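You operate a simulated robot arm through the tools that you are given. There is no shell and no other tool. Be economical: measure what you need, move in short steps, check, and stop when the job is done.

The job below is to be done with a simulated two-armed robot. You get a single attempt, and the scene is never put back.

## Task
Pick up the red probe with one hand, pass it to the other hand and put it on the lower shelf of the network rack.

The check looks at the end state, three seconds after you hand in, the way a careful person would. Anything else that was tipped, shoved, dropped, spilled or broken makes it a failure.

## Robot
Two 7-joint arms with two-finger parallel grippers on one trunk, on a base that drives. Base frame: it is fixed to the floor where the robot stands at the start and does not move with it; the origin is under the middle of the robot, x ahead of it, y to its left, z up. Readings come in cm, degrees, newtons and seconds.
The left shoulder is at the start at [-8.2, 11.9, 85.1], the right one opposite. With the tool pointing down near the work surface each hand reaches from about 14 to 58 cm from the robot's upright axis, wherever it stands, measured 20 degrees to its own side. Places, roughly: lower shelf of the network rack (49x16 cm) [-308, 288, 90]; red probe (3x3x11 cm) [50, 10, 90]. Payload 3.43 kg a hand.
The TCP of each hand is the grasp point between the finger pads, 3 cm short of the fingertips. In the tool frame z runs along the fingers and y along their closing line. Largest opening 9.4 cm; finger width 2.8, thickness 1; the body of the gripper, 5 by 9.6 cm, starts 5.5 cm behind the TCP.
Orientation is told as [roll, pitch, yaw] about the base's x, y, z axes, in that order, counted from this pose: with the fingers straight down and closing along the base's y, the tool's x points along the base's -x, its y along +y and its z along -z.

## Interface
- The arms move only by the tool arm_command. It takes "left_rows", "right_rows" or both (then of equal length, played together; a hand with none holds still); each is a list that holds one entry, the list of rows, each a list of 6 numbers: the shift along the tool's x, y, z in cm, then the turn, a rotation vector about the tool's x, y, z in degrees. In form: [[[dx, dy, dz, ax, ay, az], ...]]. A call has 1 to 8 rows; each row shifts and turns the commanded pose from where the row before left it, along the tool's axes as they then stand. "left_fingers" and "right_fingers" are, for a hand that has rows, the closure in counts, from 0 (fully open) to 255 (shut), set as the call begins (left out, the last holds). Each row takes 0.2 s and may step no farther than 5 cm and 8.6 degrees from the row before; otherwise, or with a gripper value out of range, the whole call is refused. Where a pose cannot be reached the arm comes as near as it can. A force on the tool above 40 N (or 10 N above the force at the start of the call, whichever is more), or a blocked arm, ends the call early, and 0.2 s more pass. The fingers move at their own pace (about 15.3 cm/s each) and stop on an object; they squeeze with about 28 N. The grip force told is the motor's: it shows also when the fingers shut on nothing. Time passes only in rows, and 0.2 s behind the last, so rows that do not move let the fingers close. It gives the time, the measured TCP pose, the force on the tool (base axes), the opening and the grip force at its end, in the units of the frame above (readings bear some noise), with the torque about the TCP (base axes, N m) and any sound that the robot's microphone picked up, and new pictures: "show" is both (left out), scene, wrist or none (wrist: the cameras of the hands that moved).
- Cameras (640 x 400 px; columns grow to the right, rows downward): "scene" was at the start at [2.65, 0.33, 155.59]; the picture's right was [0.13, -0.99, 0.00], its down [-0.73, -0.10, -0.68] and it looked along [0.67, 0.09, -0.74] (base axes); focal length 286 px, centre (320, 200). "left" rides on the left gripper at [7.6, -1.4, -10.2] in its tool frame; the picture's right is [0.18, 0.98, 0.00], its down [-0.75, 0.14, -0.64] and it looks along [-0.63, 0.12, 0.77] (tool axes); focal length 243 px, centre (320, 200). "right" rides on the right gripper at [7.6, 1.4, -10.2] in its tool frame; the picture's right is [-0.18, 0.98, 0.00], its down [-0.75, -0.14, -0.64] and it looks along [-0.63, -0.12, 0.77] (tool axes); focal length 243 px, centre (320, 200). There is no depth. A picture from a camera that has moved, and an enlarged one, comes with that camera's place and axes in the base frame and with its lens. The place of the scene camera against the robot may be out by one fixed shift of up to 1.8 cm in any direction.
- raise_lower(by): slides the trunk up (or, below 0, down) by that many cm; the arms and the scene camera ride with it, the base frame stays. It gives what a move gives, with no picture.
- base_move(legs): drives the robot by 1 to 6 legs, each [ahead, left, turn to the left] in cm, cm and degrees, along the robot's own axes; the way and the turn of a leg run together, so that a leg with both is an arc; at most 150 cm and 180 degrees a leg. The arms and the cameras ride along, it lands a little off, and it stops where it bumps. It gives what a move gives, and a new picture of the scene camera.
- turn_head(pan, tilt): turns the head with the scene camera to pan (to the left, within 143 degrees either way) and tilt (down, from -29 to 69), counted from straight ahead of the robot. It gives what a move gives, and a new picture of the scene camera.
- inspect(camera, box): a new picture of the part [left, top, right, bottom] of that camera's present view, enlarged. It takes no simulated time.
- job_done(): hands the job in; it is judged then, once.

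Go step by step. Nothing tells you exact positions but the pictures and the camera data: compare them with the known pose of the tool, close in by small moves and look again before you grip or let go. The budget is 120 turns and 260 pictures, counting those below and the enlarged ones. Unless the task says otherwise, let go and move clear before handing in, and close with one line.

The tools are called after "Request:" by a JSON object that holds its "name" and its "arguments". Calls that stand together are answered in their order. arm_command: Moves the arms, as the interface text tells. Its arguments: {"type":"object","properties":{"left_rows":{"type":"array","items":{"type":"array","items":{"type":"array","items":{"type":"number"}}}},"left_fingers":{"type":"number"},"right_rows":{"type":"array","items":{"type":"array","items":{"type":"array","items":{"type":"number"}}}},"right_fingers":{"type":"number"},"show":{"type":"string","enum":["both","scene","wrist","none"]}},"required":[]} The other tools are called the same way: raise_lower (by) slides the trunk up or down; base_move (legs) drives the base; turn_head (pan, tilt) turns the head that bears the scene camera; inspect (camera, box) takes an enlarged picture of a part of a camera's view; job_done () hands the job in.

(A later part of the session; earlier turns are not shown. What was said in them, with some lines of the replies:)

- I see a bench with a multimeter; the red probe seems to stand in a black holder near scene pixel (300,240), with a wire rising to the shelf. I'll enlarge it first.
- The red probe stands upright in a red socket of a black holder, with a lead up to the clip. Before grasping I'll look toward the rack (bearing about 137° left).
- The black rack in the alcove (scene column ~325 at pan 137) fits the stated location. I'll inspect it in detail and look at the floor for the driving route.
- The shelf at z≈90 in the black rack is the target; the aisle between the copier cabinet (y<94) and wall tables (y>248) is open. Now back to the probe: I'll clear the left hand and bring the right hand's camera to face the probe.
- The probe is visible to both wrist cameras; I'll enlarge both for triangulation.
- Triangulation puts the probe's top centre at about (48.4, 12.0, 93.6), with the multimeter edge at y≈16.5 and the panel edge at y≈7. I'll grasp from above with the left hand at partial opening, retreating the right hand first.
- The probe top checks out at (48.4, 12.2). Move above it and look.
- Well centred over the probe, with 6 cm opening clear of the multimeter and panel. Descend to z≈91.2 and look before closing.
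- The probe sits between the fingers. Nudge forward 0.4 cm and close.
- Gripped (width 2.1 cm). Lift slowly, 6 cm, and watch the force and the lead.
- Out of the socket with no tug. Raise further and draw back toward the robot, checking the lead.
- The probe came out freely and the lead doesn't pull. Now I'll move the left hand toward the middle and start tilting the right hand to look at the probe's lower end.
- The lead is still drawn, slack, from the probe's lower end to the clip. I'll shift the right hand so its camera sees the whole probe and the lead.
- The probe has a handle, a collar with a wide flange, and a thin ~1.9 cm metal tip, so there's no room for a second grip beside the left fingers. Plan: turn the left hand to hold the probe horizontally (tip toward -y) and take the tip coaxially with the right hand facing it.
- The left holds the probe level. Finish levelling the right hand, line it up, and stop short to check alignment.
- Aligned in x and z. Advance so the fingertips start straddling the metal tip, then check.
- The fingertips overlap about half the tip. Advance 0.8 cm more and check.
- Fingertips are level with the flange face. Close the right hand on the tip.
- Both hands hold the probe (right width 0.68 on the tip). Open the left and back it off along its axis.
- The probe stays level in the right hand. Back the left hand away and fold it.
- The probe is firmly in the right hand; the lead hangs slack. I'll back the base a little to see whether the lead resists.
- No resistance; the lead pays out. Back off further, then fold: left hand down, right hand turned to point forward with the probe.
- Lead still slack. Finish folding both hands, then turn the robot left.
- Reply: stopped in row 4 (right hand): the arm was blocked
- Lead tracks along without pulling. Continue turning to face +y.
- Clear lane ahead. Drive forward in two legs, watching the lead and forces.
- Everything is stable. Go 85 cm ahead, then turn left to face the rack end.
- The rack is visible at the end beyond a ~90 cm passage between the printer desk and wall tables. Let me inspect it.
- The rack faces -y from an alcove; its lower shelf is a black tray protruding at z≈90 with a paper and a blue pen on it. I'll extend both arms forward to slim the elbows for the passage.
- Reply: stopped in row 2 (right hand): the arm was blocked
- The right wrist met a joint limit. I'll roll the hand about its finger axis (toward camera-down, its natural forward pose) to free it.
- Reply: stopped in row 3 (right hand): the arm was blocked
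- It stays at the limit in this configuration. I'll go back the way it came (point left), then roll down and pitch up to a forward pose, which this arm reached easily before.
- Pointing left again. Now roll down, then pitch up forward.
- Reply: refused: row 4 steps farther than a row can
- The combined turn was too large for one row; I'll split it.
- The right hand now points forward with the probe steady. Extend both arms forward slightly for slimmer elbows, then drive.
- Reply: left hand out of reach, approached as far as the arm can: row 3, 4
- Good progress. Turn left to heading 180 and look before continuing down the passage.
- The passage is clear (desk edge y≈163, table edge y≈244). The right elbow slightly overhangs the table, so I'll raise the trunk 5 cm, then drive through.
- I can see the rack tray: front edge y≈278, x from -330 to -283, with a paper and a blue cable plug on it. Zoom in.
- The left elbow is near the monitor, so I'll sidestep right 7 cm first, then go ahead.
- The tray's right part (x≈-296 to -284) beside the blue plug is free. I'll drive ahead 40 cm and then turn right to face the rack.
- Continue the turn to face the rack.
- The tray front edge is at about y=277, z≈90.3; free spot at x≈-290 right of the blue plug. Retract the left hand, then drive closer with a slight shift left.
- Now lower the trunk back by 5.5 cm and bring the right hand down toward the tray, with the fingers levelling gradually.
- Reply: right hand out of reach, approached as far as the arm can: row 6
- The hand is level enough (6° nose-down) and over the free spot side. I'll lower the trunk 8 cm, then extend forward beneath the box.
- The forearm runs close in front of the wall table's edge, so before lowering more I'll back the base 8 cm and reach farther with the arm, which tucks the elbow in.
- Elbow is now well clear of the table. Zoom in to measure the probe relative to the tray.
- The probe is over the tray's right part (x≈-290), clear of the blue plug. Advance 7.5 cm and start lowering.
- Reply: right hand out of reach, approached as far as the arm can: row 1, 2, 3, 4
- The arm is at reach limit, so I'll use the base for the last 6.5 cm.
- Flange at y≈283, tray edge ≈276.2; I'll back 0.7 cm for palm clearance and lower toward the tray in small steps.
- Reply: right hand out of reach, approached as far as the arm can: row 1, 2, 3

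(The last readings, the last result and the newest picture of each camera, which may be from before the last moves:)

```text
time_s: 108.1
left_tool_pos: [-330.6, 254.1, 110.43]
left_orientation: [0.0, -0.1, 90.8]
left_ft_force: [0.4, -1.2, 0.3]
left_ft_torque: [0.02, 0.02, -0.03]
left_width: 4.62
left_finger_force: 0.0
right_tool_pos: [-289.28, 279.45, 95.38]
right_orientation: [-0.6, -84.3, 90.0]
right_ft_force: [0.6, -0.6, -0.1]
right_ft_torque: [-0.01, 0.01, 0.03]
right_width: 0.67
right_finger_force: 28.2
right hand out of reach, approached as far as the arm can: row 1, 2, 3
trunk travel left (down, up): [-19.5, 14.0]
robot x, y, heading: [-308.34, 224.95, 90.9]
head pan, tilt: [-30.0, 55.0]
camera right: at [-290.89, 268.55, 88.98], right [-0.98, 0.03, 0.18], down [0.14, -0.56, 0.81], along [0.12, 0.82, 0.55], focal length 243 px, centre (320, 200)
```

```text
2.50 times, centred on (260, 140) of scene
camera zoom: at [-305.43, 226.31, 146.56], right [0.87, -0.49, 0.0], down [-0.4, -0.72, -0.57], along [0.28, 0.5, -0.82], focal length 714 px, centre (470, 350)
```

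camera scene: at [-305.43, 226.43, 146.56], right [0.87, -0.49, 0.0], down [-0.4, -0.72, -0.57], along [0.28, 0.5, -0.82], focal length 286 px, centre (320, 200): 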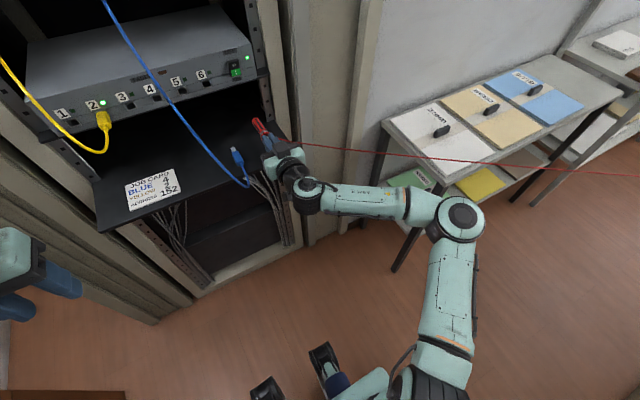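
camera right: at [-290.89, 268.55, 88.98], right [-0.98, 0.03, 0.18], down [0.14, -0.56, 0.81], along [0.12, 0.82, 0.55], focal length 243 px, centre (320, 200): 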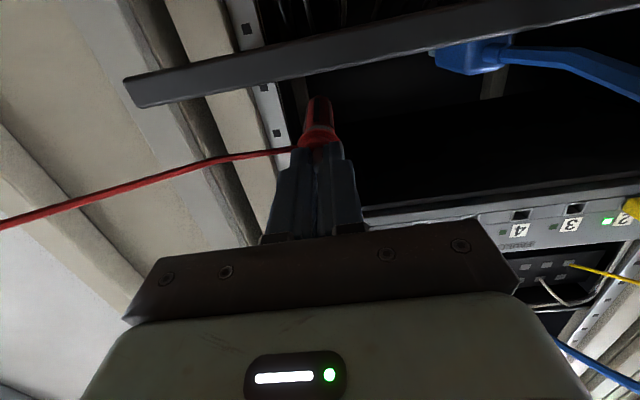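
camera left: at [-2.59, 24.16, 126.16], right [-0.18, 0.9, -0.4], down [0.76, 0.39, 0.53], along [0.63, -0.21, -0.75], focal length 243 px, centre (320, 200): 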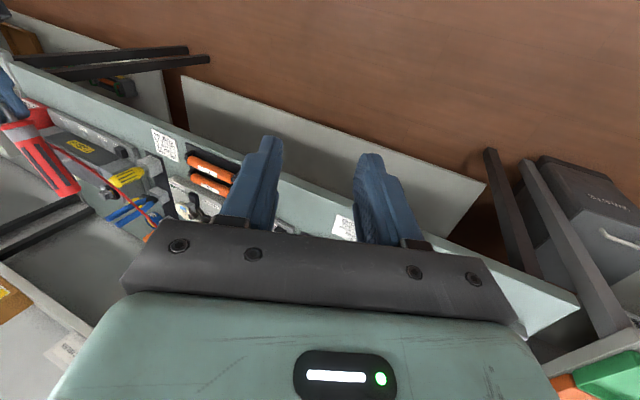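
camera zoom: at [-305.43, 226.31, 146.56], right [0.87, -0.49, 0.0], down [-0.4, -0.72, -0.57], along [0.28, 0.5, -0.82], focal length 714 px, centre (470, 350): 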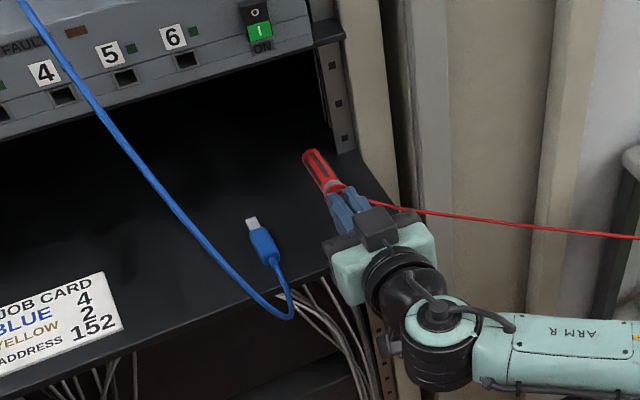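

Arm reach clamps the lowering, so I'll use the trunk: 2 cm down first.

Request:
{"name": "raise_lower", "arguments": {"by": -2}}

Request:
{"name": "inspect", "arguments": {"camera": "right", "box": [200, 0, 440, 200]}}

Request:
{"name": "inspect", "arguments": {"camera": "scene", "box": [180, 60, 340, 220]}}

```text
time_s: 108.7
left_tool_pos: [-330.63, 254.06, 108.29]
left_orientation: [0.0, 0.0, 90.9]
left_ft_force: [1.2, -1.1, -0.2]
left_ft_torque: [0.0, 0.0, 0.0]
left_width: 4.61
left_finger_force: 0.0
right_tool_pos: [-289.45, 279.38, 93.13]
right_orientation: [-0.5, -83.9, 90.1]
right_ft_force: [0.1, 0.5, -0.9]
right_ft_torque: [0.0, -0.01, 0.02]
right_width: 0.68
right_finger_force: 28.2
trunk travel left (down, up): [-17.5, 16.0]
robot x, y, heading: [-308.2, 224.87, 90.7]
head pan, tilt: [-30.0, 55.0]
```

```text
2.00 times, centred on (320, 100) of right
camera zoom: at [-290.89, 268.41, 86.75], right [-0.98, 0.03, 0.18], down [0.14, -0.56, 0.82], along [0.12, 0.83, 0.55], focal length 485 px, centre (320, 400)
```

zoom: 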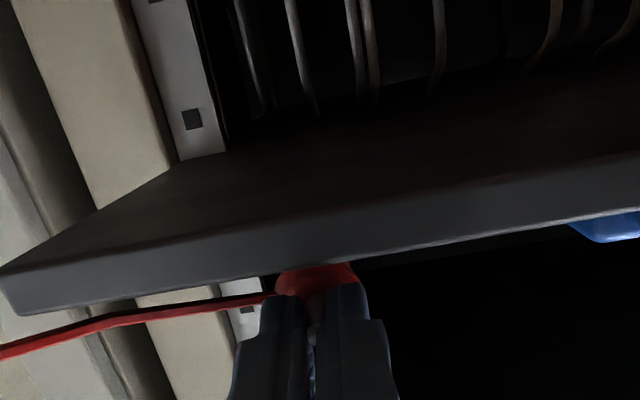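

```text
2.50 times, centred on (260, 140) of scene
camera zoom: at [-305.44, 226.52, 144.63], right [0.87, -0.49, 0.0], down [-0.4, -0.72, -0.57], along [0.28, 0.5, -0.82], focal length 714 px, centre (470, 350)
```

zoom: 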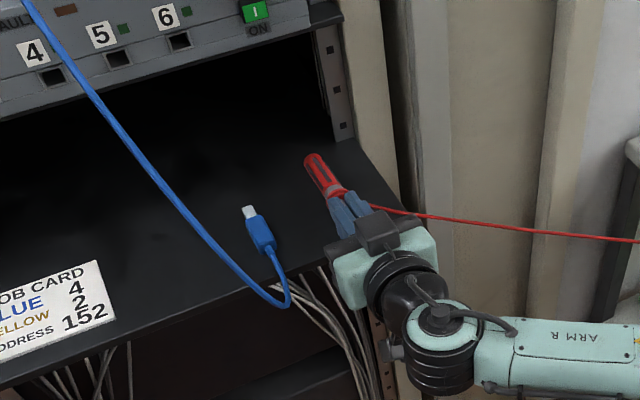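

Within about a centimetre of contact. Lower in half-centimetre trunk steps watching forces.

Request:
{"name": "raise_lower", "arguments": {"by": -0.5}}

Request:
{"name": "raise_lower", "arguments": {"by": -0.4}}

Request:
{"name": "inspect", "arguments": {"camera": "right", "box": [200, 0, 440, 200]}}

```text
time_s: 109.3
left_tool_pos: [-330.7, 254.0, 107.82]
left_orientation: [0.0, -0.1, 90.8]
left_ft_force: [-0.1, -0.7, -0.1]
left_ft_torque: [0.04, 0.0, -0.01]
left_width: 4.6
left_finger_force: 0.1
right_tool_pos: [-289.45, 279.45, 92.63]
right_orientation: [-0.6, -83.9, 90.2]
right_ft_force: [0.9, -0.5, -1.1]
right_ft_torque: [-0.05, 0.0, -0.01]
right_width: 0.69
right_finger_force: 28.1
trunk travel left (down, up): [-17.0, 16.5]
robot x, y, heading: [-308.36, 224.76, 90.8]
head pan, tilt: [-30.0, 55.0]
```

```text
time_s: 109.8
left_tool_pos: [-330.66, 253.92, 107.52]
left_orientation: [0.0, -0.1, 90.8]
left_ft_force: [0.1, -0.3, 0.3]
left_ft_torque: [0.03, -0.03, -0.03]
left_width: 4.62
left_finger_force: 0.0
right_tool_pos: [-289.4, 279.35, 92.46]
right_orientation: [-0.9, -84.1, 90.4]
right_ft_force: [-0.4, 2.3, 7.6]
right_ft_torque: [0.99, -0.03, -0.05]
right_width: 0.67
right_finger_force: 27.9
trunk travel left (down, up): [-16.6, 16.9]
robot x, y, heading: [-308.21, 225.06, 90.9]
head pan, tilt: [-30.0, 55.0]
```

```text
2.00 times, centred on (320, 100) of right
camera zoom: at [-290.9, 268.4, 86.03], right [-0.98, 0.03, 0.18], down [0.14, -0.56, 0.82], along [0.12, 0.83, 0.55], focal length 485 px, centre (320, 400)
```

zoom: 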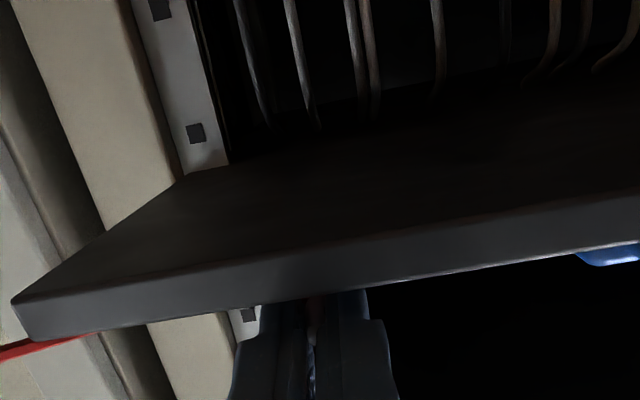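

Contact is at the handle end (torque/force lever ≈13 cm), with the flange only a few mm above the tray. Relieve slightly and release.

Request:
{"name": "raise_lower", "arguments": {"by": 0.15}}

Request:
{"name": "arm_command", "arguments": {"right_rows": [[[0, 0, 0, 0, 0, 0], [0, 0, 0, 0, 0, 0], [0, 0, 0, 0, 0, 0]]], "right_fingers": 160, "show": "wrist"}}

Request:
{"name": "inspect", "arguments": {"camera": "scene", "box": [180, 60, 340, 220]}}

```text
time_s: 110.3
left_tool_pos: [-330.69, 254.01, 107.54]
left_orientation: [0.1, -0.1, 90.9]
left_ft_force: [-0.2, 0.5, 0.9]
left_ft_torque: [0.04, -0.04, 0.01]
left_width: 4.62
left_finger_force: 0.2
right_tool_pos: [-289.36, 279.4, 92.41]
right_orientation: [-0.6, -83.8, 90.3]
right_ft_force: [-0.3, 0.9, 7.3]
right_ft_torque: [0.88, -0.02, -0.03]
right_width: 0.67
right_finger_force: 28.1
trunk travel left (down, up): [-16.8, 16.8]
robot x, y, heading: [-308.16, 224.7, 90.6]
head pan, tilt: [-30.0, 55.0]
```

```text
time_s: 111.1
left_tool_pos: [-330.58, 254.03, 107.57]
left_orientation: [0.0, 0.0, 90.8]
left_ft_force: [0.2, -0.2, -0.1]
left_ft_torque: [-0.02, 0.0, 0.01]
left_width: 4.61
left_finger_force: 0.0
right_tool_pos: [-289.28, 279.42, 92.36]
right_orientation: [-0.5, -83.9, 90.0]
right_ft_force: [-0.3, -0.1, 0.7]
right_ft_torque: [-0.01, 0.01, -0.04]
right_width: 3.5
right_finger_force: 0.1
trunk travel left (down, up): [-16.8, 16.8]
robot x, y, heading: [-307.9, 224.85, 90.8]
head pan, tilt: [-30.0, 55.0]
camera right: at [-290.88, 268.38, 86.02], right [-0.98, 0.03, 0.18], down [0.14, -0.56, 0.82], along [0.12, 0.83, 0.55], focal length 243 px, centre (320, 200)
```

right: 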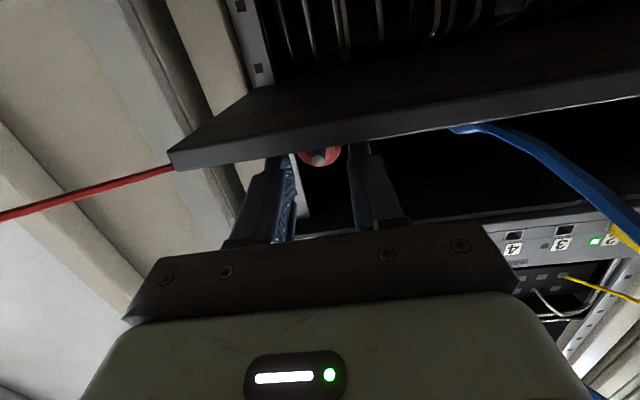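

```text
2.50 times, centred on (260, 140) of scene
camera zoom: at [-305.44, 226.59, 143.9], right [0.87, -0.49, 0.0], down [-0.4, -0.72, -0.57], along [0.28, 0.5, -0.82], focal length 714 px, centre (470, 350)
```

zoom: 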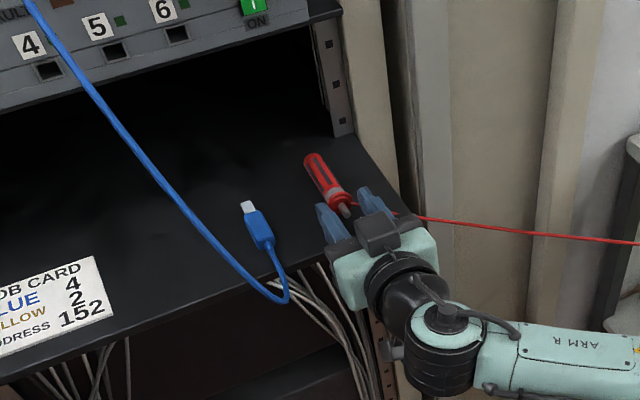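

The probe lies on the tray, released. Back the base straight out and check.

Request:
{"name": "base_move", "arguments": {"legs": [[-12, 0, 0]]}}

Request:
{"name": "inspect", "arguments": {"camera": "scene", "box": [160, 40, 360, 200]}}

```text
time_s: 112.4
left_tool_pos: [-330.49, 242.0, 107.59]
left_orientation: [0.0, 0.0, 90.8]
left_ft_force: [-0.5, -0.5, 0.5]
left_ft_torque: [0.02, 0.02, -0.02]
left_width: 4.6
left_finger_force: 0.1
right_tool_pos: [-289.13, 267.3, 92.41]
right_orientation: [-0.3, -83.8, 90.0]
right_ft_force: [-0.2, -0.4, 0.1]
right_ft_torque: [-0.04, -0.01, -0.02]
right_width: 3.51
right_finger_force: 0.1
trunk travel left (down, up): [-16.8, 16.8]
robot x, y, heading: [-308.18, 212.95, 90.6]
head pan, tilt: [-30.0, 55.0]
camera scene: at [-305.26, 214.39, 143.91], right [0.87, -0.49, 0.0], down [-0.4, -0.71, -0.57], along [0.28, 0.5, -0.82], focal length 286 px, centre (320, 200)
```

scene: 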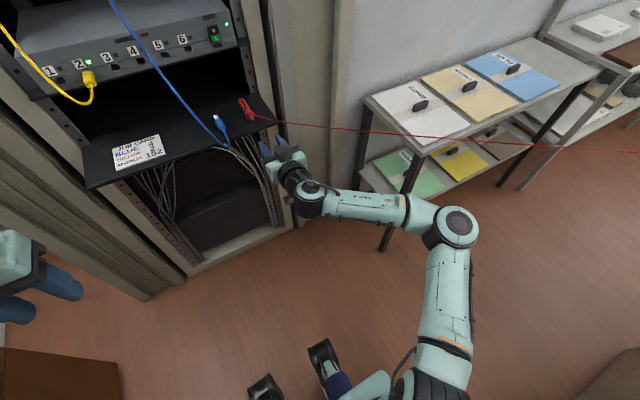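

```text
2.50 times, centred on (260, 120) of scene
camera zoom: at [-305.26, 214.39, 143.91], right [0.87, -0.49, 0.0], down [-0.4, -0.71, -0.57], along [0.28, 0.5, -0.82], focal length 714 px, centre (470, 400)
```

zoom: 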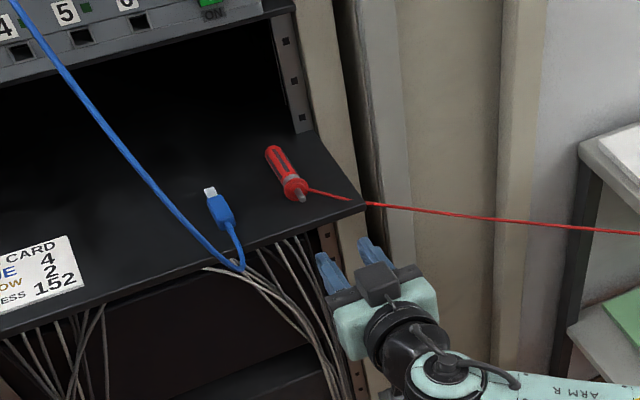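

The red probe lies flat and fully on the lower shelf, clear of the job card and the blue plug, and both hands are away from it. Handing in.

Request:
{"name": "job_done", "arguments": {}}

```text
The job is handed in.
```

I picked up the red probe with the left hand, passed it to the right, and laid it on the right side of the lower shelf of the network rack. I saw nothing else moved, but the probe's red lead is still attached and now runs from the rack back toward the bench.
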